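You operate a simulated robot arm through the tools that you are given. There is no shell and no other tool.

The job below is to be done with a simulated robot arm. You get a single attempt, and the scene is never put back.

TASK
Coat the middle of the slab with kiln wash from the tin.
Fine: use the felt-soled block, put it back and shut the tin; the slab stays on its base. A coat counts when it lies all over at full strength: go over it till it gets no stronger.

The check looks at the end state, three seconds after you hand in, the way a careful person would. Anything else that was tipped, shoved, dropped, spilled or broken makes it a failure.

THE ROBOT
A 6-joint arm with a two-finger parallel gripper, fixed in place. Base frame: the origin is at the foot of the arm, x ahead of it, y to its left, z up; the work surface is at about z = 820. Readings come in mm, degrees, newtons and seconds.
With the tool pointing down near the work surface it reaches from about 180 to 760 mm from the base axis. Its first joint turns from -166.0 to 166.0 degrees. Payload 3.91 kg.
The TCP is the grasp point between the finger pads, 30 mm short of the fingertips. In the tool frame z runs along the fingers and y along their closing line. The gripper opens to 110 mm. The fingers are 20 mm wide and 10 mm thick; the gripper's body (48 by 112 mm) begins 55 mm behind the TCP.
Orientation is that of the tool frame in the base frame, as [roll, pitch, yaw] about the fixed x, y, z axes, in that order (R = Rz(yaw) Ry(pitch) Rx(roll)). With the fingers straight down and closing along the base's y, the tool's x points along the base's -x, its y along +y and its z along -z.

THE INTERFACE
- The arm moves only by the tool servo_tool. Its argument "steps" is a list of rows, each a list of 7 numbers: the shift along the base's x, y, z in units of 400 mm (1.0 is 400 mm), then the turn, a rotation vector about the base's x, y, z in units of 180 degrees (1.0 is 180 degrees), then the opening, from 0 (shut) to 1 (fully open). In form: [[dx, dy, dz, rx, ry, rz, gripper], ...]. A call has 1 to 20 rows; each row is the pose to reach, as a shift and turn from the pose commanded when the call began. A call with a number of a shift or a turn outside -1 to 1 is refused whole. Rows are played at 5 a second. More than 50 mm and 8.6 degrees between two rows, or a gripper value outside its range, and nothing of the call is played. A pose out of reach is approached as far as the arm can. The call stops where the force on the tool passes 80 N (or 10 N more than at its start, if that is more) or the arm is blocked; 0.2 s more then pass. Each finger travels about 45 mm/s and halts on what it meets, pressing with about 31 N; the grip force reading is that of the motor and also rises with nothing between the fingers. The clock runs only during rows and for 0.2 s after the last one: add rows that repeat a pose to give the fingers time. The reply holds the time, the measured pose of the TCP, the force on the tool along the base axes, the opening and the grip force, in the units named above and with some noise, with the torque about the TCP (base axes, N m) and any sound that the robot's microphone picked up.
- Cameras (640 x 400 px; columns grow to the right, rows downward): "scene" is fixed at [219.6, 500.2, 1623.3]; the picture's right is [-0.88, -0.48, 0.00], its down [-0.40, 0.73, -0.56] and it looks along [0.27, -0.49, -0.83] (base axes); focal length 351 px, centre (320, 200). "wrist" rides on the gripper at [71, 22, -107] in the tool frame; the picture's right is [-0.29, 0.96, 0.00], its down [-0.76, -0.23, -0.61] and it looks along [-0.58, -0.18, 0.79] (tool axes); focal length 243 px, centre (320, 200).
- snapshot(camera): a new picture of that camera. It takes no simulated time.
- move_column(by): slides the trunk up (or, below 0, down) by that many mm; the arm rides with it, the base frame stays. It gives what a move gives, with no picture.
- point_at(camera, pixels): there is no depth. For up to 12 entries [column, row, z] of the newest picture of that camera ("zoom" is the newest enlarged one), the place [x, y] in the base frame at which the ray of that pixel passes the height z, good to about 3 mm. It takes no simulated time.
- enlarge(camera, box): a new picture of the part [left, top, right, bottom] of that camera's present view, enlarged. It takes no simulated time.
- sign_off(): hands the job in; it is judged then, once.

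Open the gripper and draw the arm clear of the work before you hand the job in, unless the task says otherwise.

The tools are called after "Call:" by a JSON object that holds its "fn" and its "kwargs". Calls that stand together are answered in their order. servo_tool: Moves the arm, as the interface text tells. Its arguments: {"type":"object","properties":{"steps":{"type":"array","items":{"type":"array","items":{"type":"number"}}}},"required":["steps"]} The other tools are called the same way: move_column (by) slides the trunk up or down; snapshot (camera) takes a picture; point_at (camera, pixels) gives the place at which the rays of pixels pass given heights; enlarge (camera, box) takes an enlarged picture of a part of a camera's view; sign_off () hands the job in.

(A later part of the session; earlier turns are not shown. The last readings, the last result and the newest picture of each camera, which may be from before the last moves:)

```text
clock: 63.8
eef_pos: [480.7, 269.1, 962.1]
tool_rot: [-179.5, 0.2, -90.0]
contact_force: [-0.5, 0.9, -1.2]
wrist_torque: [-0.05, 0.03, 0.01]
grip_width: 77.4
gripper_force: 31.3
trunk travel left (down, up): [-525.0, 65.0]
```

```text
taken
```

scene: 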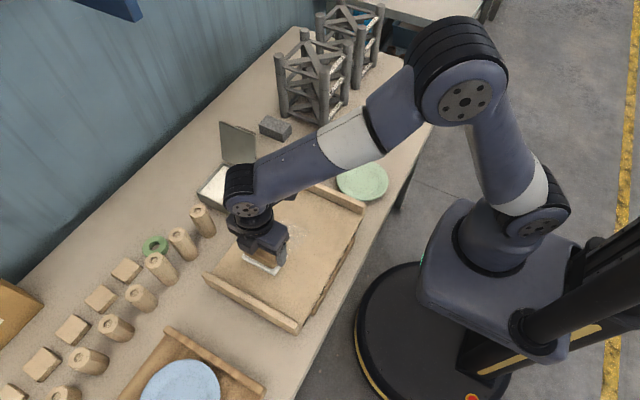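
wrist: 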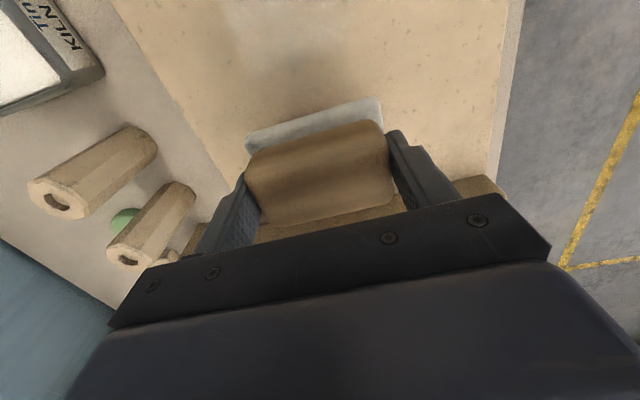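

The scene shows a faint whitish mark at about (297,232). I'll zoom in on it.

Call:
{"fn": "enlarge", "kwargs": {"camera": "scene", "box": [260, 190, 350, 260]}}

Call:
{"fn": "point_at", "kwargs": {"camera": "zoom", "pixels": [[230, 190, 868], [330, 230, 868], [300, 280, 868], [500, 150, 868], [600, 170, 868], [540, 260, 868]]}}

Call:
{"fn": "enlarge", "kwargs": {"camera": "wrist", "box": [180, 0, 500, 140]}}

```text
5.71 times, centred on (305, 225) of scene
```

zoom: 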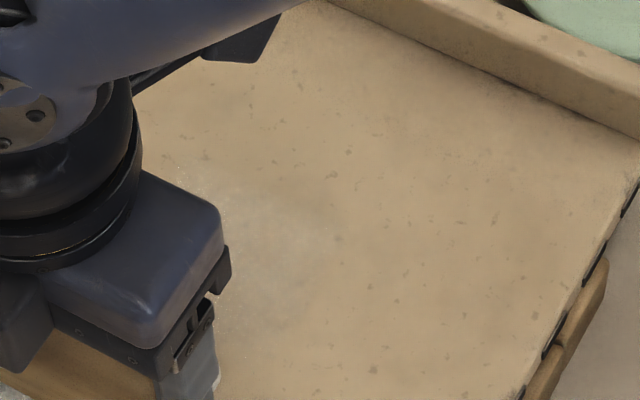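

```text
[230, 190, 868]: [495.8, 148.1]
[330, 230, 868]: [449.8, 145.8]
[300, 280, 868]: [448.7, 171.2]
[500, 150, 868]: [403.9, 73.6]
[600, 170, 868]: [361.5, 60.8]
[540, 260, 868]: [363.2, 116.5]
```

```text
2.00 times, centred on (340, 70) of wrist
```

zoom: 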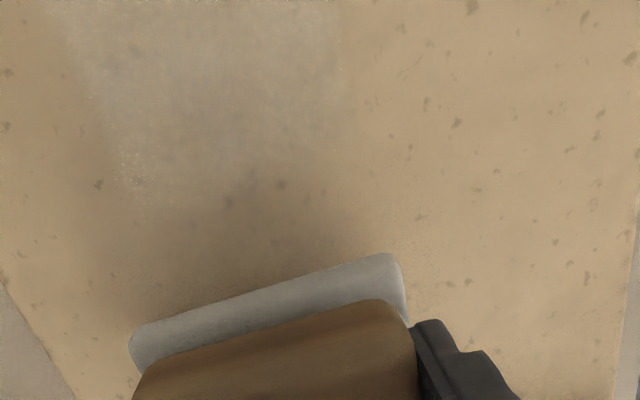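

I'll measure the mark's outline in both views to pin down the slab height.

Call:
{"fn": "point_at", "kwargs": {"camera": "zoom", "pixels": [[345, 90, 850], [345, 90, 870], [70, 60, 850], [70, 60, 870], [130, 200, 850], [130, 200, 870], [330, 165, 850], [330, 165, 870]]}}

Call:
{"fn": "enlarge", "kwargs": {"camera": "scene", "box": [280, 160, 400, 340]}}

```text
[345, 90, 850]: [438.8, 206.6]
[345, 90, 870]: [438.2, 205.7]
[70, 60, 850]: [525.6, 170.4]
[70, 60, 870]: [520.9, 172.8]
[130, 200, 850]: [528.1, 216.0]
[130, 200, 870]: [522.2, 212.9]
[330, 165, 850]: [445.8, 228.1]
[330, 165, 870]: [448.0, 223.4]
```

```text
2.22 times, centred on (340, 250) of scene
```

zoom: 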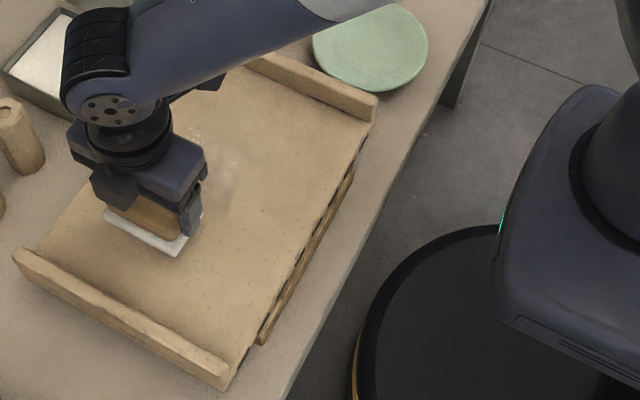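

I'll measure the slab's floor edges at z=868 from this view, including the rib inner lines.

Call:
{"fn": "point_at", "kwargs": {"camera": "zoom", "pixels": [[368, 122, 868], [330, 190, 868], [262, 318, 868], [235, 362, 868], [290, 85, 868], [376, 97, 890], [250, 60, 890], [14, 250, 890], [228, 372, 890], [232, 352, 890], [42, 245, 868], [60, 215, 868]]}}

Call:
{"fn": "point_at", "kwargs": {"camera": "wrist", "pixels": [[130, 20, 868], [200, 135, 868], [508, 30, 868], [497, 140, 868], [480, 180, 890], [500, 192, 890]]}}

```text
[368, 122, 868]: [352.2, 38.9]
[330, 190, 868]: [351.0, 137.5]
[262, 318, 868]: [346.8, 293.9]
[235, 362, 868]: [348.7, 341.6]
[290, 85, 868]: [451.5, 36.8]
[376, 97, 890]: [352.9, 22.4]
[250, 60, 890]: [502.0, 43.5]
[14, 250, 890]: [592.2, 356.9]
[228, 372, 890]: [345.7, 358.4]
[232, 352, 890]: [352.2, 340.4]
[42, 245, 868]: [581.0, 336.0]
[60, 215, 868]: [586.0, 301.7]
```

```text
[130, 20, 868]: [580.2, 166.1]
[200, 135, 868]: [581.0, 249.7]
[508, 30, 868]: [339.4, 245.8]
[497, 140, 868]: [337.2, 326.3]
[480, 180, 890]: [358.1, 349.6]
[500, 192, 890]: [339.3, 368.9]
```

The slab floor spans about x 350–583, y 38–340, centre (467,189). I'll start wiping near the +y rib at lane x≈467, descending gently until light contact.

Call:
{"fn": "servo_tool", "kwargs": {"steps": [[-0.015, 0.05, 0, 0, 0, 0, 0], [-0.033, 0.1, 0, 0, 0, 0, 0], [-0.033, 0.1, -0.03, 0, 0, 0, 0], [-0.033, 0.1, -0.07, 0, 0, 0, 0], [-0.033, 0.1, -0.09, 0, 0, 0, 0], [-0.033, 0.1, -0.09, 0, 0, 0, 0]]}}

Call:
{"fn": "enlarge", "kwargs": {"camera": "scene", "box": [195, 205, 345, 335]}}

Call:
{"fn": "servo_tool", "kwargs": {"steps": [[0, 0, -0.004, 0, 0, 0, 0], [0, 0, -0.008, 0, 0, 0, 0], [0, 0, -0.008, 0, 0, 0, 0]]}}

Call:
{"fn": "servo_tool", "kwargs": {"steps": [[0, 0, -0.003, 0, 0, 0, 0], [0, 0, -0.005, 0, 0, 0, 0], [0, 0, -0.005, 0, 0, 0, 0]]}}

```text
clock: 65.2
eef_pos: [466.6, 307.4, 927.0]
tool_rot: [-179.6, 0.2, -90.1]
contact_force: [0.0, -0.1, -1.0]
wrist_torque: [0.0, 0.02, 0.0]
grip_width: 77.6
gripper_force: 31.3
trunk travel left (down, up): [-525.0, 65.0]
```

```text
3.08 times, centred on (270, 270) of scene
```

zoom: 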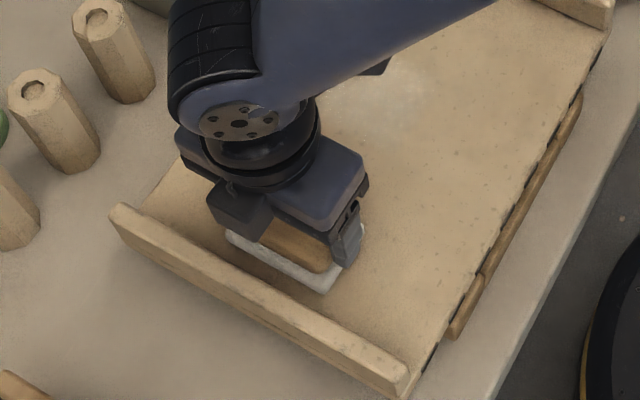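

```text
clock: 66.0
eef_pos: [467.9, 308.6, 922.6]
tool_rot: [-179.5, 0.2, -90.0]
contact_force: [0.5, 0.4, -0.7]
wrist_torque: [-0.01, -0.02, -0.01]
grip_width: 77.4
gripper_force: 30.8
trunk travel left (down, up): [-525.0, 65.0]
```

```text
clock: 66.8
eef_pos: [466.0, 309.1, 920.2]
tool_rot: [-179.5, 0.2, -90.0]
contact_force: [0.0, -0.7, 7.8]
wrist_torque: [-0.09, 0.38, 0.02]
grip_width: 77.6
gripper_force: 31.2
trunk travel left (down, up): [-525.0, 65.0]
```

Contact is 7.8 N, but the torque shows the −x end touching first; the tool is about 0.5° off level since the stop. I'll level it and check again.

Call:
{"fn": "servo_tool", "kwargs": {"steps": [[0, 0, 0, -0.0005, 0.0014, 0, 0], [0, 0, 0, -0.0011, 0.0028, 0, 0], [0, 0, -0.001, -0.0011, 0.0028, 0, 0], [0, 0, -0.001, -0.0011, 0.0028, 0, 0]]}}

```text
clock: 67.8
eef_pos: [468.1, 309.1, 921.0]
tool_rot: [-179.8, 0.1, -89.9]
contact_force: [2.4, 1.3, 10.4]
wrist_torque: [0.37, -0.05, -0.07]
grip_width: 77.5
gripper_force: 31.0
trunk travel left (down, up): [-525.0, 65.0]
```

The x tilt is gone; the remaining torque shows slight +y edge loading, so I'll trim about +0.3° around x and then stroke towards −y.

Call:
{"fn": "servo_tool", "kwargs": {"steps": [[0, 0, 0, 0.0015, 0, 0, 0], [0, 0, 0, 0.0015, 0, 0, 0]]}}

Call:
{"fn": "servo_tool", "kwargs": {"steps": [[0, -0.02, 0, 0, 0, 0, 0], [0, -0.05, 0, 0, 0, 0, 0], [0, -0.08, 0, 0, 0, 0, 0], [0, -0.11, 0, 0, 0, 0, 0], [0, -0.14, 0, 0, 0, 0, 0], [0, -0.17, 0, 0, 0, 0, 0], [0, -0.2, 0, 0, 0, 0, 0], [0, -0.2, 0, 0, 0, 0, 0]]}}

Call:
{"fn": "snapshot", "kwargs": {"camera": "wrist"}}

Call:
{"fn": "enlarge", "kwargs": {"camera": "scene", "box": [195, 165, 375, 335]}}

```text
clock: 68.4
eef_pos: [467.1, 309.1, 920.0]
tool_rot: [-179.9, 0.3, -90.1]
contact_force: [3.4, 1.5, 12.7]
wrist_torque: [-0.32, -0.07, 0.1]
grip_width: 77.3
gripper_force: 30.9
trunk travel left (down, up): [-525.0, 65.0]
```

```text
clock: 70.2
eef_pos: [466.6, 229.3, 919.7]
tool_rot: [180.0, 0.4, -90.0]
contact_force: [-0.8, 4.9, 15.1]
wrist_torque: [0.09, 0.0, 0.01]
grip_width: 77.5
gripper_force: 30.7
trunk travel left (down, up): [-525.0, 65.0]
```

```text
taken
```

wrist: 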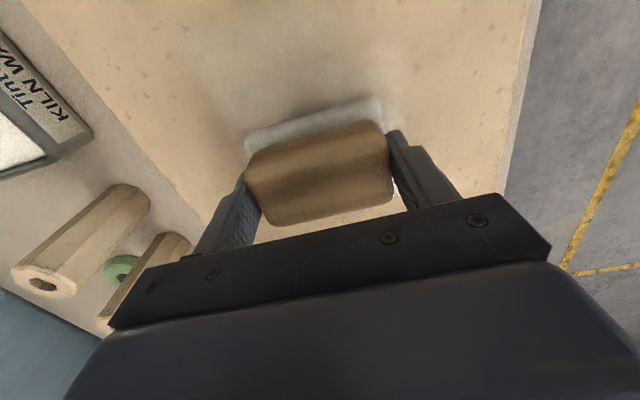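

```text
2.35 times, centred on (285, 250) of scene
```

zoom: 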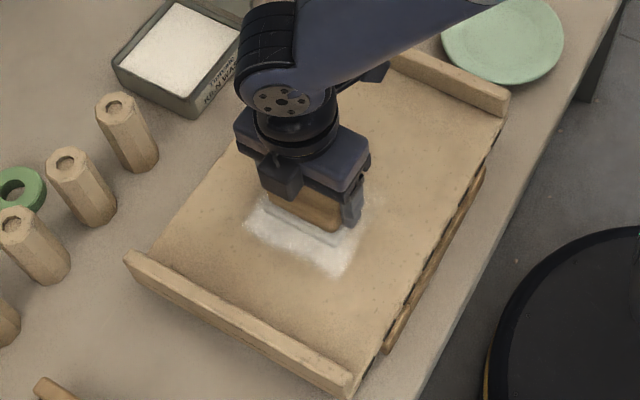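

The stroke leaves a clear white coat. I'll check where the coat starts relative to the +y rib.

Call:
{"fn": "point_at", "kwargs": {"camera": "zoom", "pixels": [[245, 225, 868], [335, 277, 868], [370, 200, 868], [265, 195, 868], [150, 262, 890], [345, 365, 890], [290, 340, 890]]}}

```text
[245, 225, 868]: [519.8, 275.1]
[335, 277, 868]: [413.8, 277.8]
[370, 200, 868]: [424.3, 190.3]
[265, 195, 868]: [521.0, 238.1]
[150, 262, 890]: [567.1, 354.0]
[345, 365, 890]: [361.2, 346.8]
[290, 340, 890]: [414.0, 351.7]
```

The coat begins near y≈277 rather than at the rib, so perhaps it only takes within a central area. I'll continue the stroke to the −y side and then look.

Call:
{"fn": "servo_tool", "kwargs": {"steps": [[0, -0.03, 0, 0, 0, 0, 0], [0, -0.06, 0, 0, 0, 0, 0], [0, -0.09, 0, 0, 0, 0, 0], [0, -0.12, 0, 0, 0, 0, 0], [0, -0.15, 0, 0, 0, 0, 0], [0, -0.18, 0, 0, 0, 0, 0], [0, -0.21, 0, 0, 0, 0, 0], [0, -0.24, 0, 0, 0, 0, 0], [0, -0.27, 0, 0, 0, 0, 0], [0, -0.3, 0, 0, 0, 0, 0], [0, -0.33, 0, 0, 0, 0, 0], [0, -0.36, 0, 0, 0, 0, 0], [0, -0.39, 0, 0, 0, 0, 0], [0, -0.405, 0, 0, 0, 0, 0], [0, -0.405, 0, 0, 0, 0, 0]]}}

Call:
{"fn": "enlarge", "kwargs": {"camera": "scene", "box": [195, 165, 375, 335]}}

Call:
{"fn": "snapshot", "kwargs": {"camera": "wrist"}}

```text
clock: 73.4
eef_pos: [466.5, 67.7, 920.4]
tool_rot: [180.0, 0.2, -89.9]
contact_force: [-1.4, 16.7, 16.9]
wrist_torque: [0.44, 0.12, 0.0]
grip_width: 77.5
gripper_force: 31.5
trunk travel left (down, up): [-525.0, 65.0]
```

```text
2.35 times, centred on (285, 250) of scene
```

zoom: 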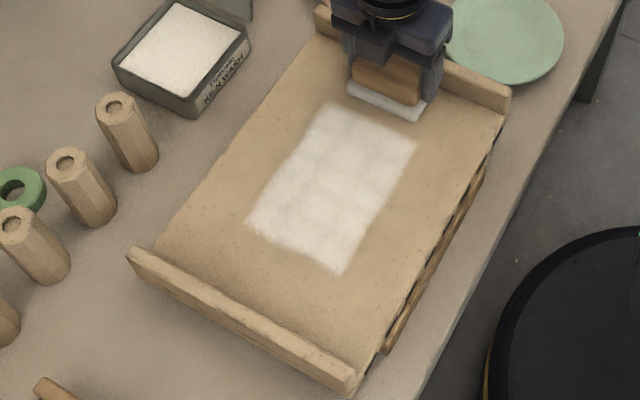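

```text
taken
```

wrist: 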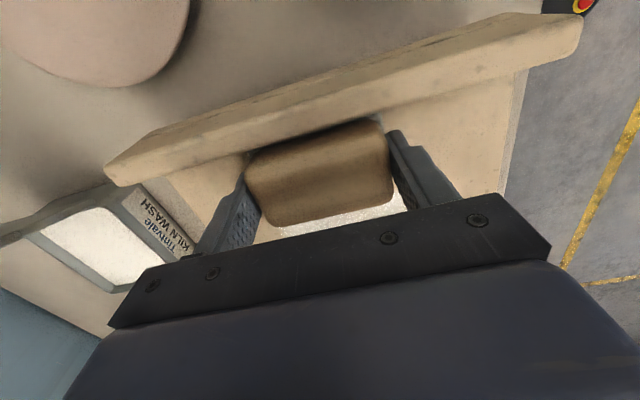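

The coat fills a bounded rectangle in the middle of the slab. At the −y end the sole met the rib (Fy 16.7 N), so I'll back off and lift at once, then check that the slab didn't move.

Call:
{"fn": "servo_tool", "kwargs": {"steps": [[0, 0.012, 0.004, 0, 0, 0, 0], [0, 0.02, 0.02, 0, 0, 0, 0], [0, 0.02, 0.06, 0, 0, 0, 0], [0, 0.02, 0.12, 0, 0, 0, 0], [0, 0.02, 0.18, 0, 0, 0, 0], [0, 0.02, 0.18, 0, 0, 0, 0]]}}

Call:
{"fn": "enlarge", "kwargs": {"camera": "scene", "box": [180, 150, 420, 340]}}

Call:
{"fn": "snapshot", "kwargs": {"camera": "wrist"}}

```text
clock: 74.8
eef_pos: [467.1, 74.4, 992.3]
tool_rot: [-180.0, 0.3, -90.1]
contact_force: [-0.2, 0.1, 0.0]
wrist_torque: [0.0, -0.02, 0.02]
grip_width: 77.5
gripper_force: 30.6
trunk travel left (down, up): [-525.0, 65.0]
```

```text
2.11 times, centred on (300, 245) of scene
```

zoom: 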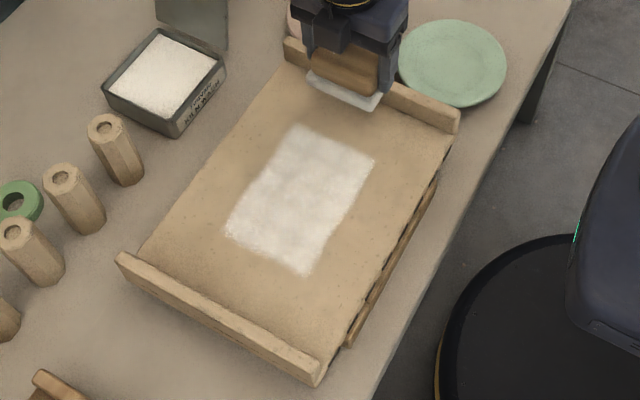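

```text
taken
```

wrist: 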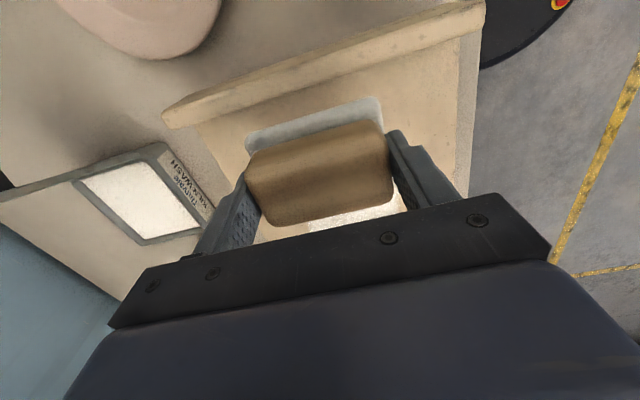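

The slab shifted about 3–4 mm towards −y from touching the rib but is still on its base, so I'll stay clear of the ribs. I'll measure the coated rectangle.

Call:
{"fn": "enlarge", "kwargs": {"camera": "scene", "box": [240, 190, 350, 290]}}

Call:
{"fn": "point_at", "kwargs": {"camera": "scene", "pixels": [[300, 188.5, 868], [336, 205, 868], [300.5, 260.5, 868], [265, 240, 868], [283, 213, 868], [318, 233, 868]]}}

```text
4.00 times, centred on (295, 240) of scene
```

zoom: 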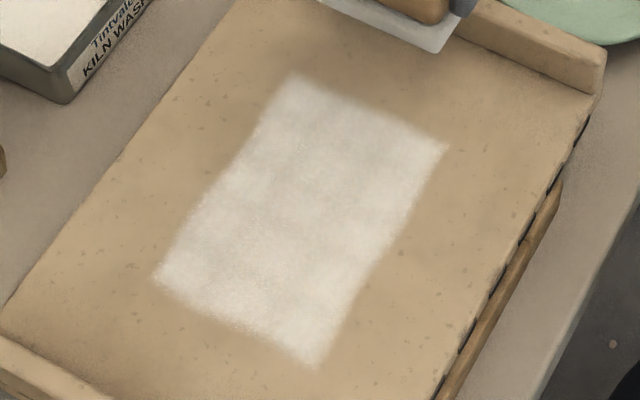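

```text
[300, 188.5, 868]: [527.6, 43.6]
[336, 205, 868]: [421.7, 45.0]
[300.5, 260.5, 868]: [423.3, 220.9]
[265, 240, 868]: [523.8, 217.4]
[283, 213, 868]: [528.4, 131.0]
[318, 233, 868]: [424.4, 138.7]
```

I'll read the coat's corners from the enlarged picture itself.

Call:
{"fn": "point_at", "kwargs": {"camera": "zoom", "pixels": [[292, 75, 868], [447, 148, 868], [315, 367, 868], [155, 278, 868], [215, 190, 868], [385, 255, 868], [215, 180, 868], [228, 165, 868]]}}

```text
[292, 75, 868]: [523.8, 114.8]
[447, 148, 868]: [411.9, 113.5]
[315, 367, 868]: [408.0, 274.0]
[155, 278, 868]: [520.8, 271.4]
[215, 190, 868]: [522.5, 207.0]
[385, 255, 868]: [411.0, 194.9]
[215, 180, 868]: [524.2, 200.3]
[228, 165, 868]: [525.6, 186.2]
```

The coat covers about x 410–523, y 114–273. I'll reload the felt: carry it back over the tin, keeping y≥115 before passing the lid, and turn the tool back.

Call:
{"fn": "servo_tool", "kwargs": {"steps": [[0.02, 0.02, 0, 0, 0, -0.02, 0], [0.06, 0.05, 0, 0, 0, -0.06, 0], [0.11, 0.08, 0, 0, 0, -0.1, 0], [0.16, 0.11, 0, 0, 0, -0.14, 0], [0.21, 0.128, 0, 0, 0, -0.18, 0], [0.26, 0.128, 0, 0, 0, -0.22, 0], [0.31, 0.128, 0, 0, 0, -0.26, 0], [0.36, 0.128, 0, 0, 0, -0.3, 0], [0.41, 0.128, 0, 0, 0, -0.34, 0], [0.46, 0.128, 0, 0, 0, -0.38, 0], [0.51, 0.128, 0, 0, 0, -0.42, 0], [0.56, 0.128, 0, 0, 0, -0.46, 0], [0.6, 0.128, 0, 0, 0, -0.49, 0], [0.616, 0.128, 0, 0, 0, -0.5, 0], [0.616, 0.128, 0, 0, 0, -0.5, 0]]}}

Call:
{"fn": "snapshot", "kwargs": {"camera": "wrist"}}

Call:
{"fn": "enlarge", "kwargs": {"camera": "scene", "box": [180, 150, 420, 340]}}

```text
clock: 78.0
eef_pos: [714.1, 126.0, 991.4]
tool_rot: [-180.0, 0.3, 179.9]
contact_force: [0.0, -0.5, -0.6]
wrist_torque: [-0.01, 0.0, -0.04]
grip_width: 77.3
gripper_force: 30.9
trunk travel left (down, up): [-525.0, 65.0]
```

```text
taken
```

wrist: 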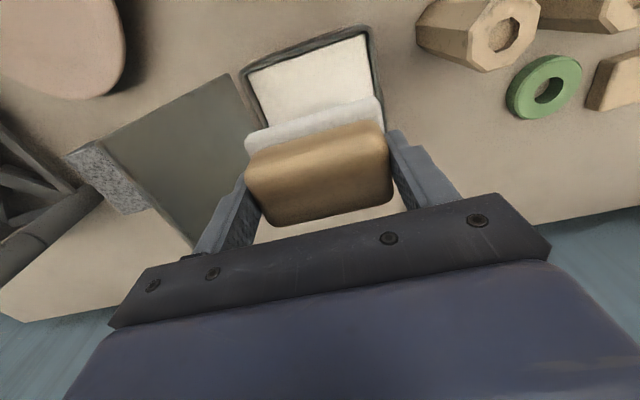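

```text
2.11 times, centred on (300, 245) of scene
```

zoom: 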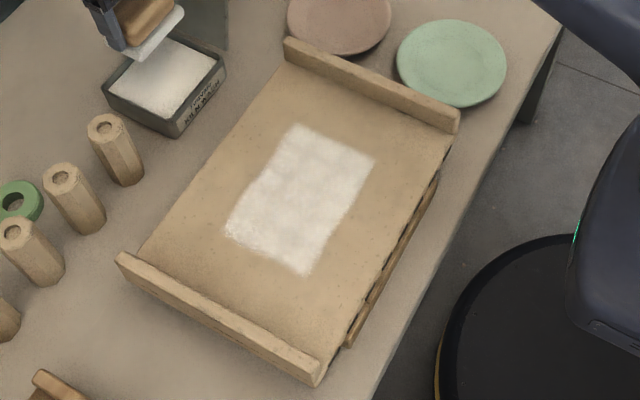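

The coat rectangle is clear, at (300,200) in this zoom. Now I'll lower the block for a second dip, carefully.

Call:
{"fn": "servo_tool", "kwargs": {"steps": [[0, 0, -0.03, 0, 0, 0, 0], [0, 0, -0.08, 0, 0, 0, 0], [0, 0, -0.13, 0, 0, 0, 0], [0, 0, -0.17, 0, 0, 0, 0], [0, 0, -0.195, 0, 0, 0, 0], [0, 0, -0.195, 0, 0, 0, 0]]}}

Call:
{"fn": "servo_tool", "kwargs": {"steps": [[0, 0, -0.004, 0, 0, 0, 0], [0, 0, -0.008, 0, 0, 0, 0], [0, 0, -0.008, 0, 0, 0, 0]]}}

Call:
{"fn": "servo_tool", "kwargs": {"steps": [[0, 0, -0.004, 0, 0, 0, 0], [0, 0, -0.004, 0, 0, 0, 0]]}}

```text
clock: 79.4
eef_pos: [713.3, 126.6, 914.4]
tool_rot: [-179.9, 0.2, -180.0]
contact_force: [-1.0, 0.5, -0.9]
wrist_torque: [0.0, 0.04, -0.01]
grip_width: 77.7
gripper_force: 30.9
trunk travel left (down, up): [-525.0, 65.0]
```

```text
clock: 80.2
eef_pos: [713.4, 126.9, 911.7]
tool_rot: [179.9, 0.3, 180.0]
contact_force: [0.6, 0.1, -0.3]
wrist_torque: [0.01, 0.01, 0.01]
grip_width: 77.7
gripper_force: 30.7
trunk travel left (down, up): [-525.0, 65.0]
```

```text
clock: 80.8
eef_pos: [714.9, 124.9, 909.7]
tool_rot: [180.0, 0.2, -180.0]
contact_force: [-0.4, -0.3, -1.3]
wrist_torque: [0.01, 0.0, -0.01]
grip_width: 77.3
gripper_force: 31.2
trunk travel left (down, up): [-525.0, 65.0]
```

There is no contact at z≈909.7 yet; I'll continue in 1.6 mm steps.

Call:
{"fn": "servo_tool", "kwargs": {"steps": [[0, 0, -0.004, 0, 0, 0, 0], [0, 0, -0.004, 0, 0, 0, 0]]}}

Call:
{"fn": "servo_tool", "kwargs": {"steps": [[0, 0, -0.004, 0, 0, 0, 0], [0, 0, -0.004, 0, 0, 0, 0]]}}

```text
clock: 81.4
eef_pos: [714.8, 125.1, 907.1]
tool_rot: [-180.0, 0.3, -180.0]
contact_force: [0.3, -1.1, -1.4]
wrist_torque: [0.0, 0.01, 0.0]
grip_width: 77.3
gripper_force: 31.7
trunk travel left (down, up): [-525.0, 65.0]
```

```text
clock: 82.0
eef_pos: [715.1, 126.0, 906.2]
tool_rot: [180.0, 0.2, 179.9]
contact_force: [-1.0, -0.2, -0.6]
wrist_torque: [0.04, 0.02, -0.02]
grip_width: 77.6
gripper_force: 31.4
trunk travel left (down, up): [-525.0, 65.0]
```

Still no contact, meaning the block had slid up a few mm in the grip earlier. I'll keep going in small steps.

Call:
{"fn": "servo_tool", "kwargs": {"steps": [[0, 0, -0.004, 0, 0, 0, 0], [0, 0, -0.004, 0, 0, 0, 0]]}}

Call:
{"fn": "servo_tool", "kwargs": {"steps": [[0, 0, -0.004, 0, 0, 0, 0], [0, 0, -0.004, 0, 0, 0, 0]]}}

Call:
{"fn": "enlarge", "kwargs": {"camera": "scene", "box": [160, 120, 280, 220]}}

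```text
clock: 82.6
eef_pos: [714.7, 125.1, 905.2]
tool_rot: [-180.0, 0.3, -180.0]
contact_force: [-0.7, 0.4, -1.3]
wrist_torque: [-0.05, 0.01, 0.02]
grip_width: 77.3
gripper_force: 31.1
trunk travel left (down, up): [-525.0, 65.0]
```

```text
clock: 83.2
eef_pos: [714.4, 126.2, 903.2]
tool_rot: [-180.0, 0.3, -180.0]
contact_force: [0.2, -0.1, -1.2]
wrist_torque: [0.05, 0.05, 0.03]
grip_width: 77.6
gripper_force: 30.8
trunk travel left (down, up): [-525.0, 65.0]
```

```text
4.00 times, centred on (220, 170) of scene
```

zoom: 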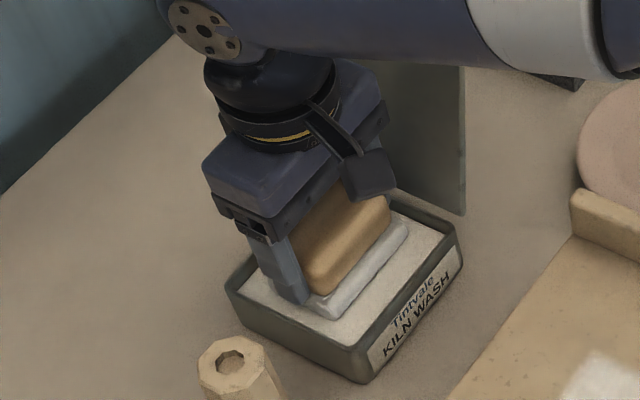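

The sole is close to the wash, and the fingers still have margin inside the rim. I'll continue down in small steps.

Call:
{"fn": "servo_tool", "kwargs": {"steps": [[0, 0, -0.004, 0, 0, 0, 0], [0, 0, -0.004, 0, 0, 0, 0]]}}

Call:
{"fn": "servo_tool", "kwargs": {"steps": [[0, 0, -0.003, 0, 0, 0, 0], [0, 0, -0.003, 0, 0, 0, 0]]}}

Call:
{"fn": "enlarge", "kwargs": {"camera": "scene", "box": [160, 120, 280, 220]}}

Call:
{"fn": "enlarge", "kwargs": {"camera": "wrist", "box": [200, 20, 440, 240]}}

```text
clock: 83.8
eef_pos: [714.3, 127.0, 902.4]
tool_rot: [179.9, 0.4, -180.0]
contact_force: [-0.6, -0.4, 4.2]
wrist_torque: [0.0, 0.13, -0.03]
grip_width: 77.4
gripper_force: 31.1
trunk travel left (down, up): [-525.0, 65.0]
```

```text
clock: 84.4
eef_pos: [714.1, 125.9, 901.7]
tool_rot: [180.0, 0.5, -180.0]
contact_force: [0.9, 0.0, 13.5]
wrist_torque: [-0.13, 0.36, 0.0]
grip_width: 77.7
gripper_force: 31.3
trunk travel left (down, up): [-525.0, 65.0]
```

```text
4.00 times, centred on (220, 170) of scene
```

zoom: 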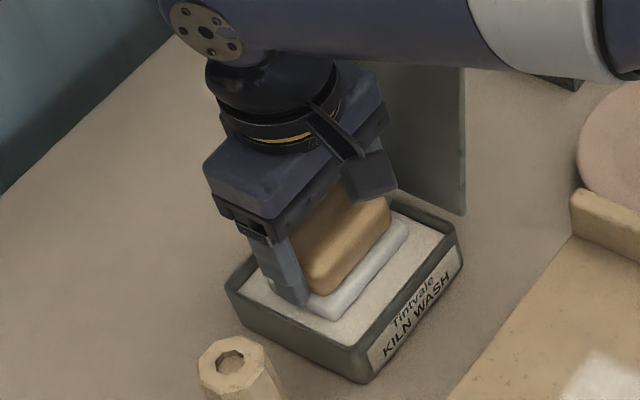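

```text
1.82 times, centred on (320, 130) of wrist
```

zoom: 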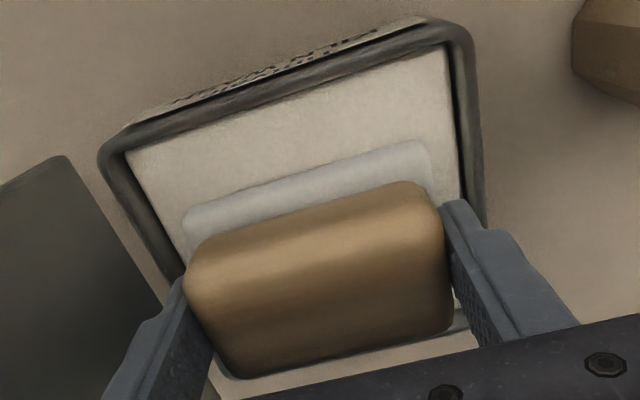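

Light contact (13.5 N) at z≈902 loads the sole, with the fingertips now resting near the sole's top. I'll lift out and carry it to the slab, starting on a lane at x≈435.

Call:
{"fn": "servo_tool", "kwargs": {"steps": [[0, 0, 0.004, 0, 0, 0, 0], [0, 0, 0.01, 0, 0, 0, 0], [0, 0, 0.04, 0, 0, 0, 0], [0, 0, 0.09, 0, 0, 0, 0], [0, 0, 0.15, 0, 0, 0, 0], [0, 0, 0.2, 0, 0, 0, 0], [0, 0, 0.22, 0, 0, 0, 0], [0, 0, 0.22, 0, 0, 0, 0]]}}

Call:
{"fn": "servo_tool", "kwargs": {"steps": [[-0.02, 0, 0, 0, 0, 0.02, 0], [-0.06, 0.01, 0, 0, 0, 0.05, 0], [-0.11, 0.03, 0, 0, 0, 0.085, 0], [-0.16, 0.05, 0, 0, 0, 0.12, 0], [-0.21, 0.08, 0, 0, 0, 0.155, 0], [-0.26, 0.11, 0, 0, 0, 0.19, 0], [-0.31, 0.14, 0, 0, 0, 0.225, 0], [-0.36, 0.17, 0, 0, 0, 0.26, 0], [-0.41, 0.2, 0, 0, 0, 0.295, 0], [-0.46, 0.23, 0, 0, 0, 0.33, 0], [-0.51, 0.26, 0, 0, 0, 0.365, 0], [-0.56, 0.29, 0, 0, 0, 0.4, 0], [-0.61, 0.32, 0, 0, 0, 0.435, 0], [-0.66, 0.35, 0, 0, 0, 0.47, 0], [-0.6975, 0.38, 0, 0, 0, 0.5, 0], [-0.6975, 0.395, 0, 0, 0, 0.5, 0], [-0.6975, 0.395, 0, 0, 0, 0.5, 0]]}}

Call:
{"fn": "enlarge", "kwargs": {"camera": "scene", "box": [180, 150, 420, 340]}}

Call:
{"fn": "snapshot", "kwargs": {"camera": "wrist"}}

```text
clock: 86.2
eef_pos: [714.8, 124.8, 987.8]
tool_rot: [179.9, 0.2, -180.0]
contact_force: [0.0, -0.5, -0.7]
wrist_torque: [-0.03, 0.01, -0.02]
grip_width: 77.5
gripper_force: 31.4
trunk travel left (down, up): [-525.0, 65.0]
```

```text
clock: 89.8
eef_pos: [435.2, 283.5, 988.2]
tool_rot: [-179.9, 0.3, -90.0]
contact_force: [0.6, -0.4, -1.9]
wrist_torque: [0.0, 0.01, -0.01]
grip_width: 77.5
gripper_force: 31.2
trunk travel left (down, up): [-525.0, 65.0]
```

```text
2.11 times, centred on (300, 245) of scene
```

zoom: 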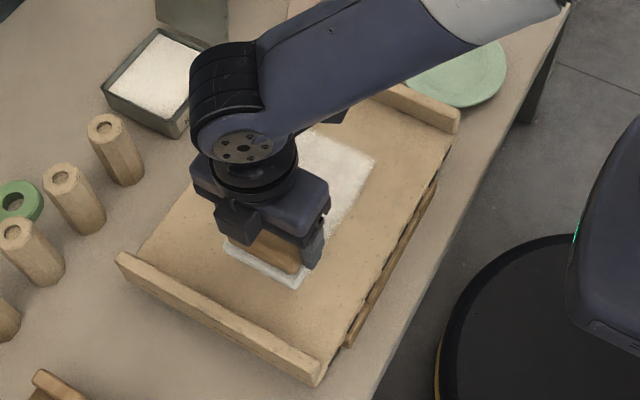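

```text
taken
```

wrist: 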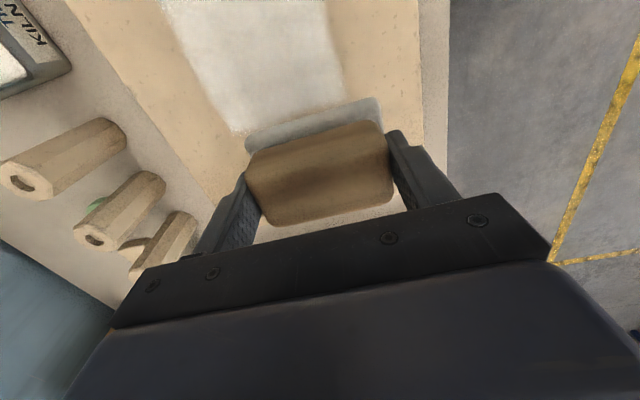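

I'm over the lane at (435,284) with the loaded sole. I'll descend to just above the surface, then make light contact.

Call:
{"fn": "servo_tool", "kwargs": {"steps": [[0, 0, -0.04, 0, 0, 0, 0], [0, 0, -0.09, 0, 0, 0, 0], [0, 0, -0.14, 0, 0, 0, 0], [0, 0, -0.158, 0, 0, 0, 0], [0, 0, -0.158, 0, 0, 0, 0]]}}

Call:
{"fn": "servo_tool", "kwargs": {"steps": [[0, 0, -0.004, 0, 0, 0, 0], [0, 0, -0.007, 0, 0, 0, 0], [0, 0, -0.007, 0, 0, 0, 0]]}}

Call:
{"fn": "servo_tool", "kwargs": {"steps": [[0, 0, -0.003, 0, 0, 0, 0], [0, 0, -0.003, 0, 0, 0, 0]]}}

```text
clock: 91.0
eef_pos: [436.2, 283.2, 925.4]
tool_rot: [-179.9, 0.3, -90.0]
contact_force: [-0.2, 0.6, -0.9]
wrist_torque: [-0.03, 0.01, 0.02]
grip_width: 77.4
gripper_force: 30.7
trunk travel left (down, up): [-525.0, 65.0]
```

```text
clock: 91.8
eef_pos: [435.6, 284.5, 922.1]
tool_rot: [179.9, 0.3, -90.1]
contact_force: [0.1, 0.3, -2.3]
wrist_torque: [-0.02, 0.01, 0.01]
grip_width: 77.6
gripper_force: 31.2
trunk travel left (down, up): [-525.0, 65.0]
```

```text
clock: 92.4
eef_pos: [434.9, 284.6, 921.5]
tool_rot: [179.9, 0.3, -90.0]
contact_force: [-0.2, -0.7, -0.4]
wrist_torque: [-0.02, 0.0, -0.04]
grip_width: 77.3
gripper_force: 31.1
trunk travel left (down, up): [-525.0, 65.0]
```

There is no contact yet; I'll lower another 1.2 mm and then a little more.

Call:
{"fn": "servo_tool", "kwargs": {"steps": [[0, 0, -0.003, 0, 0, 0, 0], [0, 0, -0.003, 0, 0, 0, 0]]}}

Call:
{"fn": "servo_tool", "kwargs": {"steps": [[0, 0, -0.003, 0, 0, 0, 0], [0, 0, -0.003, 0, 0, 0, 0]]}}

```text
clock: 93.0
eef_pos: [434.9, 283.4, 920.4]
tool_rot: [-179.8, 0.2, -90.0]
contact_force: [0.9, -2.2, 11.2]
wrist_torque: [-0.3, 0.31, 0.02]
grip_width: 77.7
gripper_force: 30.9
trunk travel left (down, up): [-525.0, 65.0]
```

```text
clock: 93.6
eef_pos: [435.0, 282.7, 919.0]
tool_rot: [-179.7, 0.4, -90.0]
contact_force: [2.0, -0.6, 31.2]
wrist_torque: [-0.6, 0.64, 0.04]
grip_width: 77.2
gripper_force: 31.0
trunk travel left (down, up): [-525.0, 65.0]
```

That jumped to 31 N, so I'll ease up 0.8 mm and then stroke from y 283 to about y 100.

Call:
{"fn": "servo_tool", "kwargs": {"steps": [[0, 0, 0.0022, 0, 0, 0, 0], [0, -0.03, 0.0022, 0, 0, 0, 0], [0, -0.06, 0.0022, 0, 0, 0, 0], [0, -0.09, 0.0022, 0, 0, 0, 0], [0, -0.12, 0.0022, 0, 0, 0, 0], [0, -0.15, 0.0022, 0, 0, 0, 0], [0, -0.18, 0.0022, 0, 0, 0, 0], [0, -0.21, 0.0022, 0, 0, 0, 0], [0, -0.24, 0.0022, 0, 0, 0, 0], [0, -0.27, 0.0022, 0, 0, 0, 0], [0, -0.3, 0.0022, 0, 0, 0, 0], [0, -0.33, 0.0022, 0, 0, 0, 0], [0, -0.36, 0.0022, 0, 0, 0, 0], [0, -0.39, 0.0022, 0, 0, 0, 0], [0, -0.42, 0.0022, 0, 0, 0, 0], [0, -0.45, 0.0022, 0, 0, 0, 0], [0, -0.46, 0.0022, 0, 0, 0, 0]]}}

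Call:
{"fn": "enlarge", "kwargs": {"camera": "scene", "box": [180, 150, 420, 340]}}

```text
clock: 97.2
eef_pos: [435.0, 101.2, 920.9]
tool_rot: [-179.8, 0.3, -90.0]
contact_force: [0.1, 17.3, 40.1]
wrist_torque: [0.57, 0.56, -0.22]
grip_width: 77.4
gripper_force: 30.8
trunk travel left (down, up): [-525.0, 65.0]
```

```text
2.11 times, centred on (300, 245) of scene
```

zoom: 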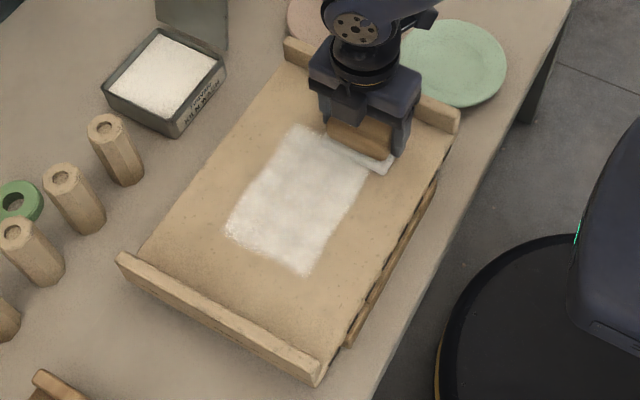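

The coat isn't widening past x≈410, so the target's −x edge is there. Force rose to 40 N towards −y, so I'll ease up, shift to lane x≈498, and stroke back to +y with the slope compensated.

Call:
{"fn": "servo_tool", "kwargs": {"steps": [[0, 0, 0.004, 0, 0, 0, 0], [0.04, 0, 0.004, 0, 0, 0, 0], [0.08, 0, 0.004, 0, 0, 0, 0], [0.12, 0, 0.004, 0, 0, 0, 0], [0.157, 0, 0.004, 0, 0, 0, 0], [0.157, 0.0, 0.004, 0, 0, 0, 0]]}}

Call:
{"fn": "servo_tool", "kwargs": {"steps": [[0, 0.03, 0, 0, 0, 0, 0], [0, 0.06, -0.0003, 0, 0, 0, 0], [0, 0.09, -0.0006, 0, 0, 0, 0], [0, 0.12, -0.001, 0, 0, 0, 0], [0, 0.15, -0.0013, 0, 0, 0, 0], [0, 0.18, -0.0016, 0, 0, 0, 0], [0, 0.21, -0.002, 0, 0, 0, 0], [0, 0.24, -0.0023, 0, 0, 0, 0], [0, 0.24, -0.0023, 0, 0, 0, 0]]}}

Call:
{"fn": "servo_tool", "kwargs": {"steps": [[0, 0.03, -0.0003, 0, 0, 0, 0], [0, 0.06, -0.0006, 0, 0, 0, 0], [0, 0.09, -0.0009, 0, 0, 0, 0], [0, 0.12, -0.0012, 0, 0, 0, 0], [0, 0.15, -0.0015, 0, 0, 0, 0], [0, 0.18, -0.0018, 0, 0, 0, 0], [0, 0.21, -0.002, 0, 0, 0, 0], [0, 0.22, -0.002, 0, 0, 0, 0], [0, 0.22, -0.002, 0, 0, 0, 0]]}}

Call:
{"fn": "enlarge", "kwargs": {"camera": "scene", "box": [180, 150, 420, 340]}}

```text
clock: 98.6
eef_pos: [496.8, 99.7, 920.7]
tool_rot: [180.0, 0.2, -90.0]
contact_force: [-1.2, 0.2, 2.3]
wrist_torque: [-0.08, -0.06, -0.05]
grip_width: 77.7
gripper_force: 30.9
trunk travel left (down, up): [-525.0, 65.0]
```

```text
clock: 100.6
eef_pos: [498.3, 196.1, 921.2]
tool_rot: [-179.9, 0.3, -90.0]
contact_force: [0.0, -2.5, 9.0]
wrist_torque: [-0.36, 0.06, -0.03]
grip_width: 77.3
gripper_force: 31.4
trunk travel left (down, up): [-525.0, 65.0]
```

```text
clock: 102.6
eef_pos: [498.8, 282.1, 920.7]
tool_rot: [-179.9, 0.3, -89.9]
contact_force: [0.7, -7.8, 19.0]
wrist_torque: [-0.61, 0.35, 0.11]
grip_width: 77.7
gripper_force: 31.3
trunk travel left (down, up): [-525.0, 65.0]
```

```text
2.11 times, centred on (300, 245) of scene
```

zoom: 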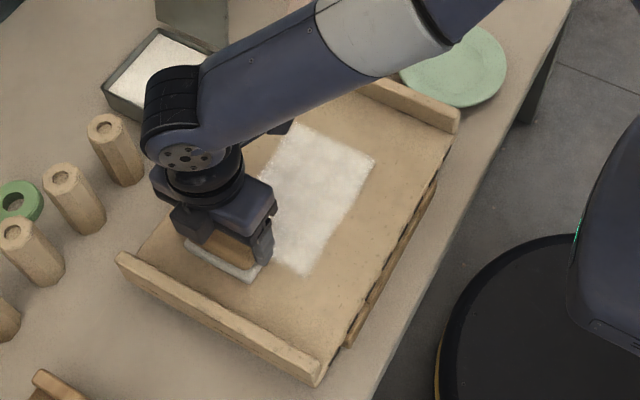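

The coat looks fuller. I'll go back along this lane towards −y with a bit more pressure at that end.

Call:
{"fn": "servo_tool", "kwargs": {"steps": [[0, -0.03, 0.0002, 0, 0, 0, 0], [0, -0.06, 0.0004, 0, 0, 0, 0], [0, -0.09, 0.0006, 0, 0, 0, 0], [0, -0.12, 0.0008, 0, 0, 0, 0], [0, -0.15, 0.001, 0, 0, 0, 0], [0, -0.18, 0.0012, 0, 0, 0, 0], [0, -0.21, 0.0014, 0, 0, 0, 0], [0, -0.24, 0.0016, 0, 0, 0, 0], [0, -0.24, 0.0016, 0, 0, 0, 0]]}}

Call:
{"fn": "servo_tool", "kwargs": {"steps": [[0, -0.03, 0.0002, 0, 0, 0, 0], [0, -0.06, 0.0004, 0, 0, 0, 0], [0, -0.09, 0.0006, 0, 0, 0, 0], [0, -0.12, 0.0008, 0, 0, 0, 0], [0, -0.15, 0.001, 0, 0, 0, 0], [0, -0.18, 0.0012, 0, 0, 0, 0], [0, -0.21, 0.0014, 0, 0, 0, 0], [0, -0.22, 0.0016, 0, 0, 0, 0], [0, -0.22, 0.0016, 0, 0, 0, 0]]}}

Call:
{"fn": "enlarge", "kwargs": {"camera": "scene", "box": [240, 190, 350, 290]}}

Call:
{"fn": "snapshot", "kwargs": {"camera": "wrist"}}

```text
clock: 104.6
eef_pos: [496.6, 187.8, 920.6]
tool_rot: [-179.8, 0.2, -90.0]
contact_force: [-0.9, 5.8, 19.1]
wrist_torque: [0.19, 0.2, -0.03]
grip_width: 77.4
gripper_force: 31.4
trunk travel left (down, up): [-525.0, 65.0]
```

```text
clock: 106.6
eef_pos: [496.6, 99.4, 919.6]
tool_rot: [180.0, 0.2, -89.9]
contact_force: [-0.8, 2.2, 5.8]
wrist_torque: [0.03, -0.23, 0.08]
grip_width: 77.7
gripper_force: 31.2
trunk travel left (down, up): [-525.0, 65.0]
```

```text
4.00 times, centred on (295, 240) of scene
```

zoom: 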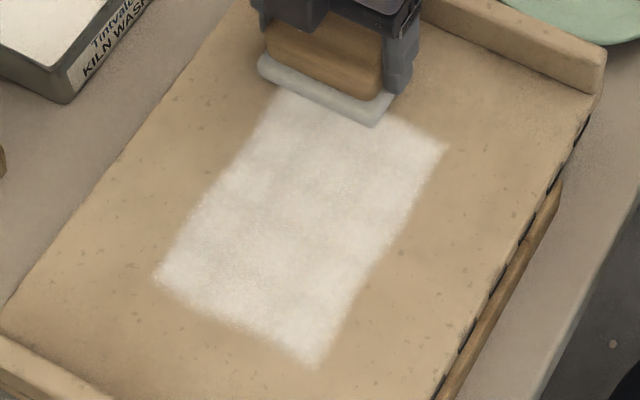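

```text
taken
```

wrist: 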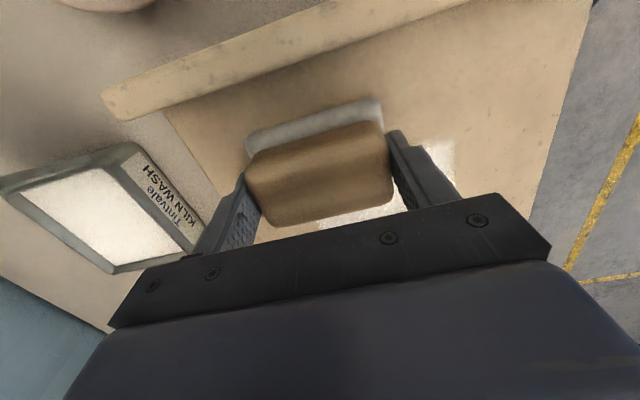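

The rectangle is more even but slightly thinner in the centre, near (310,190) of the zoom. I'll run the centre lane towards +y with the remaining load.

Call:
{"fn": "servo_tool", "kwargs": {"steps": [[-0.04, 0, 0, 0, 0, 0, 0], [-0.078, 0, 0, 0, 0, 0, 0], [-0.078, 0.03, -0.0002, 0, 0, 0, 0], [-0.078, 0.06, -0.0004, 0, 0, 0, 0], [-0.078, 0.09, -0.0006, 0, 0, 0, 0], [-0.078, 0.12, -0.0008, 0, 0, 0, 0], [-0.078, 0.15, -0.001, 0, 0, 0, 0], [-0.078, 0.18, -0.0012, 0, 0, 0, 0], [-0.078, 0.21, -0.0014, 0, 0, 0, 0], [-0.078, 0.24, -0.0016, 0, 0, 0, 0], [-0.078, 0.27, -0.0018, 0, 0, 0, 0], [-0.078, 0.3, -0.002, 0, 0, 0, 0], [-0.078, 0.33, -0.0022, 0, 0, 0, 0], [-0.078, 0.36, -0.0024, 0, 0, 0, 0], [-0.078, 0.39, -0.0026, 0, 0, 0, 0], [-0.078, 0.42, -0.0028, 0, 0, 0, 0], [-0.078, 0.45, -0.003, 0, 0, 0, 0], [-0.078, 0.45, -0.003, 0, 0, 0, 0]]}}

Call:
{"fn": "servo_tool", "kwargs": {"steps": [[0, 0, 0.01, 0, 0, 0, 0], [0, 0, 0.04, 0, 0, 0, 0], [0, 0, 0.1, 0, 0, 0, 0], [0, 0, 0.16, 0, 0, 0, 0], [0, 0, 0.17, 0, 0, 0, 0], [0, 0, 0.17, 0, 0, 0, 0]]}}

Call:
{"fn": "enlarge", "kwargs": {"camera": "scene", "box": [240, 190, 350, 290]}}

Call:
{"fn": "snapshot", "kwargs": {"camera": "wrist"}}

```text
clock: 110.4
eef_pos: [467.0, 279.7, 920.3]
tool_rot: [-179.9, 0.3, -89.9]
contact_force: [1.8, -7.2, 21.9]
wrist_torque: [-0.45, 0.22, 0.05]
grip_width: 77.4
gripper_force: 31.6
trunk travel left (down, up): [-525.0, 65.0]
```

```text
clock: 111.8
eef_pos: [467.4, 280.1, 986.8]
tool_rot: [-180.0, 0.4, -90.0]
contact_force: [0.8, 0.7, 0.0]
wrist_torque: [0.03, 0.02, 0.01]
grip_width: 77.4
gripper_force: 30.8
trunk travel left (down, up): [-525.0, 65.0]
```

```text
4.00 times, centred on (295, 240) of scene
```

zoom: 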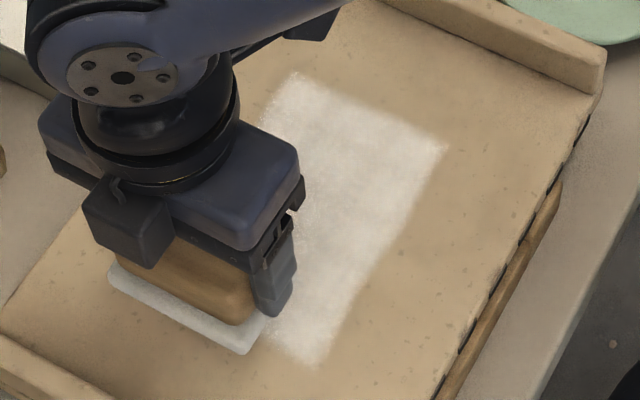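

```text
taken
```

wrist: 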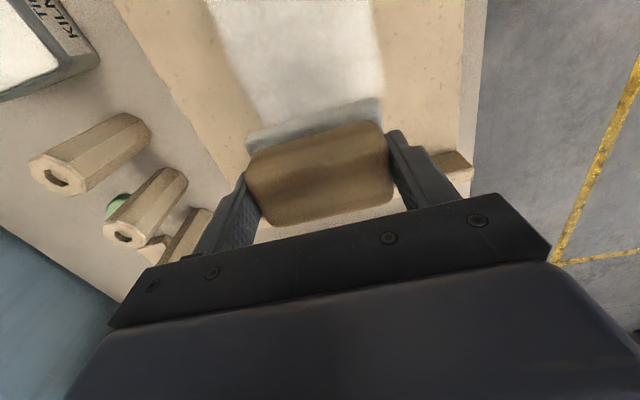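

More passes are needed for full strength. I'll go back for a third load along the reverse of the earlier path.

Call:
{"fn": "servo_tool", "kwargs": {"steps": [[0.0, -0.02, 0, 0, 0, -0.01, 0], [0.01, -0.06, 0, 0, 0, -0.03, 0], [0.04, -0.1, 0, 0, 0, -0.06, 0], [0.08, -0.14, 0, 0, 0, -0.095, 0], [0.12, -0.18, 0, 0, 0, -0.13, 0], [0.16, -0.22, 0, 0, 0, -0.165, 0], [0.2, -0.26, 0, 0, 0, -0.2, 0], [0.24, -0.3, 0, 0, 0, -0.235, 0], [0.29, -0.33, 0, 0, 0, -0.27, 0], [0.34, -0.36, 0, 0, 0, -0.305, 0], [0.39, -0.38, 0, 0, 0, -0.34, 0], [0.44, -0.385, 0, 0, 0, -0.375, 0], [0.49, -0.385, 0, 0, 0, -0.41, 0], [0.54, -0.385, 0, 0, 0, -0.445, 0], [0.58, -0.385, 0, 0, 0, -0.48, 0], [0.61, -0.385, 0, 0, 0, -0.5, 0], [0.6175, -0.385, 0, 0, 0, -0.5, 0], [0.6175, -0.385, 0, 0, 0, -0.5, 0]]}}

Call:
{"fn": "enlarge", "kwargs": {"camera": "scene", "box": [240, 190, 350, 290]}}

Call:
{"fn": "enlarge", "kwargs": {"camera": "scene", "box": [160, 100, 280, 220]}}

```text
clock: 115.6
eef_pos: [714.6, 125.6, 987.7]
tool_rot: [-180.0, 0.2, 179.8]
contact_force: [-0.4, 0.4, -0.8]
wrist_torque: [0.01, 0.01, 0.01]
grip_width: 77.4
gripper_force: 30.8
trunk travel left (down, up): [-525.0, 65.0]
```

```text
4.00 times, centred on (295, 240) of scene
```

zoom: 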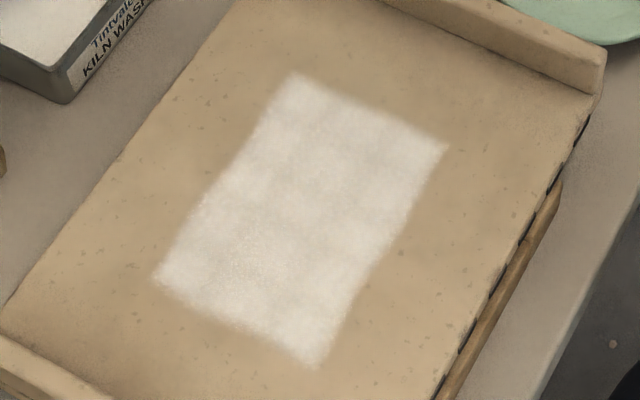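

```text
3.33 times, centred on (220, 160) of scene
```

zoom: 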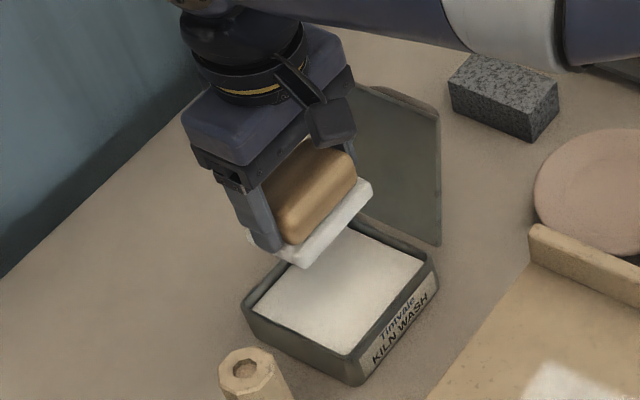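

The coat shows slight mottling, so I'll load again and go over it more. I'll descend close to the wash first.

Call:
{"fn": "servo_tool", "kwargs": {"steps": [[0, 0, -0.03, 0, 0, 0, 0], [0, 0, -0.08, 0, 0, 0, 0], [0, 0, -0.13, 0, 0, 0, 0], [0, 0, -0.18, 0, 0, 0, 0], [0, 0, -0.205, 0, 0, 0, 0], [0, 0, -0.21, 0, 0, 0, 0], [0, 0, -0.21, 0, 0, 0, 0]]}}

Call:
{"fn": "servo_tool", "kwargs": {"steps": [[0, 0, -0.004, 0, 0, 0, 0], [0, 0, -0.004, 0, 0, 0, 0]]}}

Call:
{"fn": "servo_tool", "kwargs": {"steps": [[0, 0, -0.003, 0, 0, 0, 0], [0, 0, -0.003, 0, 0, 0, 0]]}}

```text
clock: 117.2
eef_pos: [713.6, 125.8, 904.5]
tool_rot: [179.9, 0.2, 179.9]
contact_force: [0.3, 0.6, -1.3]
wrist_torque: [0.0, 0.01, 0.04]
grip_width: 77.4
gripper_force: 31.0
trunk travel left (down, up): [-525.0, 65.0]
```

```text
clock: 117.8
eef_pos: [714.2, 125.7, 901.5]
tool_rot: [180.0, 0.3, 180.0]
contact_force: [-1.1, -0.7, 0.0]
wrist_torque: [0.02, -0.01, 0.02]
grip_width: 77.4
gripper_force: 30.7
trunk travel left (down, up): [-525.0, 65.0]
```

```text
clock: 118.4
eef_pos: [713.3, 125.7, 901.9]
tool_rot: [179.9, 0.3, -180.0]
contact_force: [-0.3, 0.1, 6.8]
wrist_torque: [-0.02, 0.22, 0.02]
grip_width: 77.6
gripper_force: 31.0
trunk travel left (down, up): [-525.0, 65.0]
```

Contact is 6.8 N; I'll press slightly more, hold, then lift and return to the slab at lane x≈440.

Call:
{"fn": "servo_tool", "kwargs": {"steps": [[0, 0, -0.002, 0, 0, 0, 0], [0, 0, -0.002, 0, 0, 0, 0], [0, 0, -0.002, 0, 0, 0, 0], [0, 0, 0.004, 0, 0, 0, 0], [0, 0, 0.02, 0, 0, 0, 0], [0, 0, 0.06, 0, 0, 0, 0], [0, 0, 0.12, 0, 0, 0, 0], [0, 0, 0.18, 0, 0, 0, 0], [0, 0, 0.22, 0, 0, 0, 0], [0, 0, 0.22, 0, 0, 0, 0]]}}

Call:
{"fn": "servo_tool", "kwargs": {"steps": [[-0.02, 0, 0, 0, 0, 0.02, 0], [-0.06, 0.01, 0, 0, 0, 0.05, 0], [-0.11, 0.03, 0, 0, 0, 0.085, 0], [-0.16, 0.05, 0, 0, 0, 0.12, 0], [-0.21, 0.08, 0, 0, 0, 0.155, 0], [-0.26, 0.11, 0, 0, 0, 0.19, 0], [-0.31, 0.14, 0, 0, 0, 0.225, 0], [-0.36, 0.17, 0, 0, 0, 0.26, 0], [-0.41, 0.2, 0, 0, 0, 0.295, 0], [-0.46, 0.23, 0, 0, 0, 0.33, 0], [-0.51, 0.26, 0, 0, 0, 0.365, 0], [-0.56, 0.29, 0, 0, 0, 0.4, 0], [-0.61, 0.32, 0, 0, 0, 0.435, 0], [-0.65, 0.35, 0, 0, 0, 0.47, 0], [-0.685, 0.38, -0.05, 0, 0, 0.5, 0], [-0.685, 0.395, -0.12, 0, 0, 0.5, 0], [-0.685, 0.395, -0.16, 0, 0, 0.5, 0], [-0.685, 0.395, -0.165, 0, 0, 0.5, 0], [-0.685, 0.395, -0.165, 0, 0, 0.5, 0]]}}

Call:
{"fn": "servo_tool", "kwargs": {"steps": [[0, 0, -0.003, 0, 0, 0, 0], [0, 0, -0.003, 0, 0, 0, 0]]}}

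```text
clock: 120.6
eef_pos: [713.5, 125.6, 988.1]
tool_rot: [180.0, 0.4, 180.0]
contact_force: [-0.3, 0.4, -0.6]
wrist_torque: [0.0, 0.0, 0.03]
grip_width: 77.5
gripper_force: 31.0
trunk travel left (down, up): [-525.0, 65.0]
```

```text
clock: 124.6
eef_pos: [439.2, 284.5, 922.4]
tool_rot: [-180.0, 0.3, -90.0]
contact_force: [-0.8, 0.4, 0.5]
wrist_torque: [-0.02, 0.03, -0.02]
grip_width: 77.7
gripper_force: 31.5
trunk travel left (down, up): [-525.0, 65.0]
```

```text
clock: 125.2
eef_pos: [440.2, 282.3, 920.9]
tool_rot: [-180.0, 0.3, -90.1]
contact_force: [-0.2, 0.2, 0.5]
wrist_torque: [0.01, -0.02, 0.0]
grip_width: 77.4
gripper_force: 31.0
trunk travel left (down, up): [-525.0, 65.0]
```

I'm just above the surface at (440,283). I'll lower slightly until I have about 10–15 N.

Call:
{"fn": "servo_tool", "kwargs": {"steps": [[0, 0, -0.002, 0, 0, 0, 0], [0, 0, -0.002, 0, 0, 0, 0]]}}

Call:
{"fn": "servo_tool", "kwargs": {"steps": [[0, 0, -0.002, 0, 0, 0, 0], [0, 0, -0.002, 0, 0, 0, 0]]}}

```text
clock: 125.8
eef_pos: [439.2, 283.8, 921.1]
tool_rot: [180.0, 0.4, -89.9]
contact_force: [-1.0, -0.4, 2.9]
wrist_torque: [0.01, 0.23, 0.03]
grip_width: 77.6
gripper_force: 30.8
trunk travel left (down, up): [-525.0, 65.0]
```

```text
clock: 126.4
eef_pos: [440.3, 284.5, 920.7]
tool_rot: [-179.8, 0.2, -90.0]
contact_force: [-2.6, -1.2, 13.4]
wrist_torque: [-0.11, 0.61, -0.02]
grip_width: 77.4
gripper_force: 30.8
trunk travel left (down, up): [-525.0, 65.0]
```

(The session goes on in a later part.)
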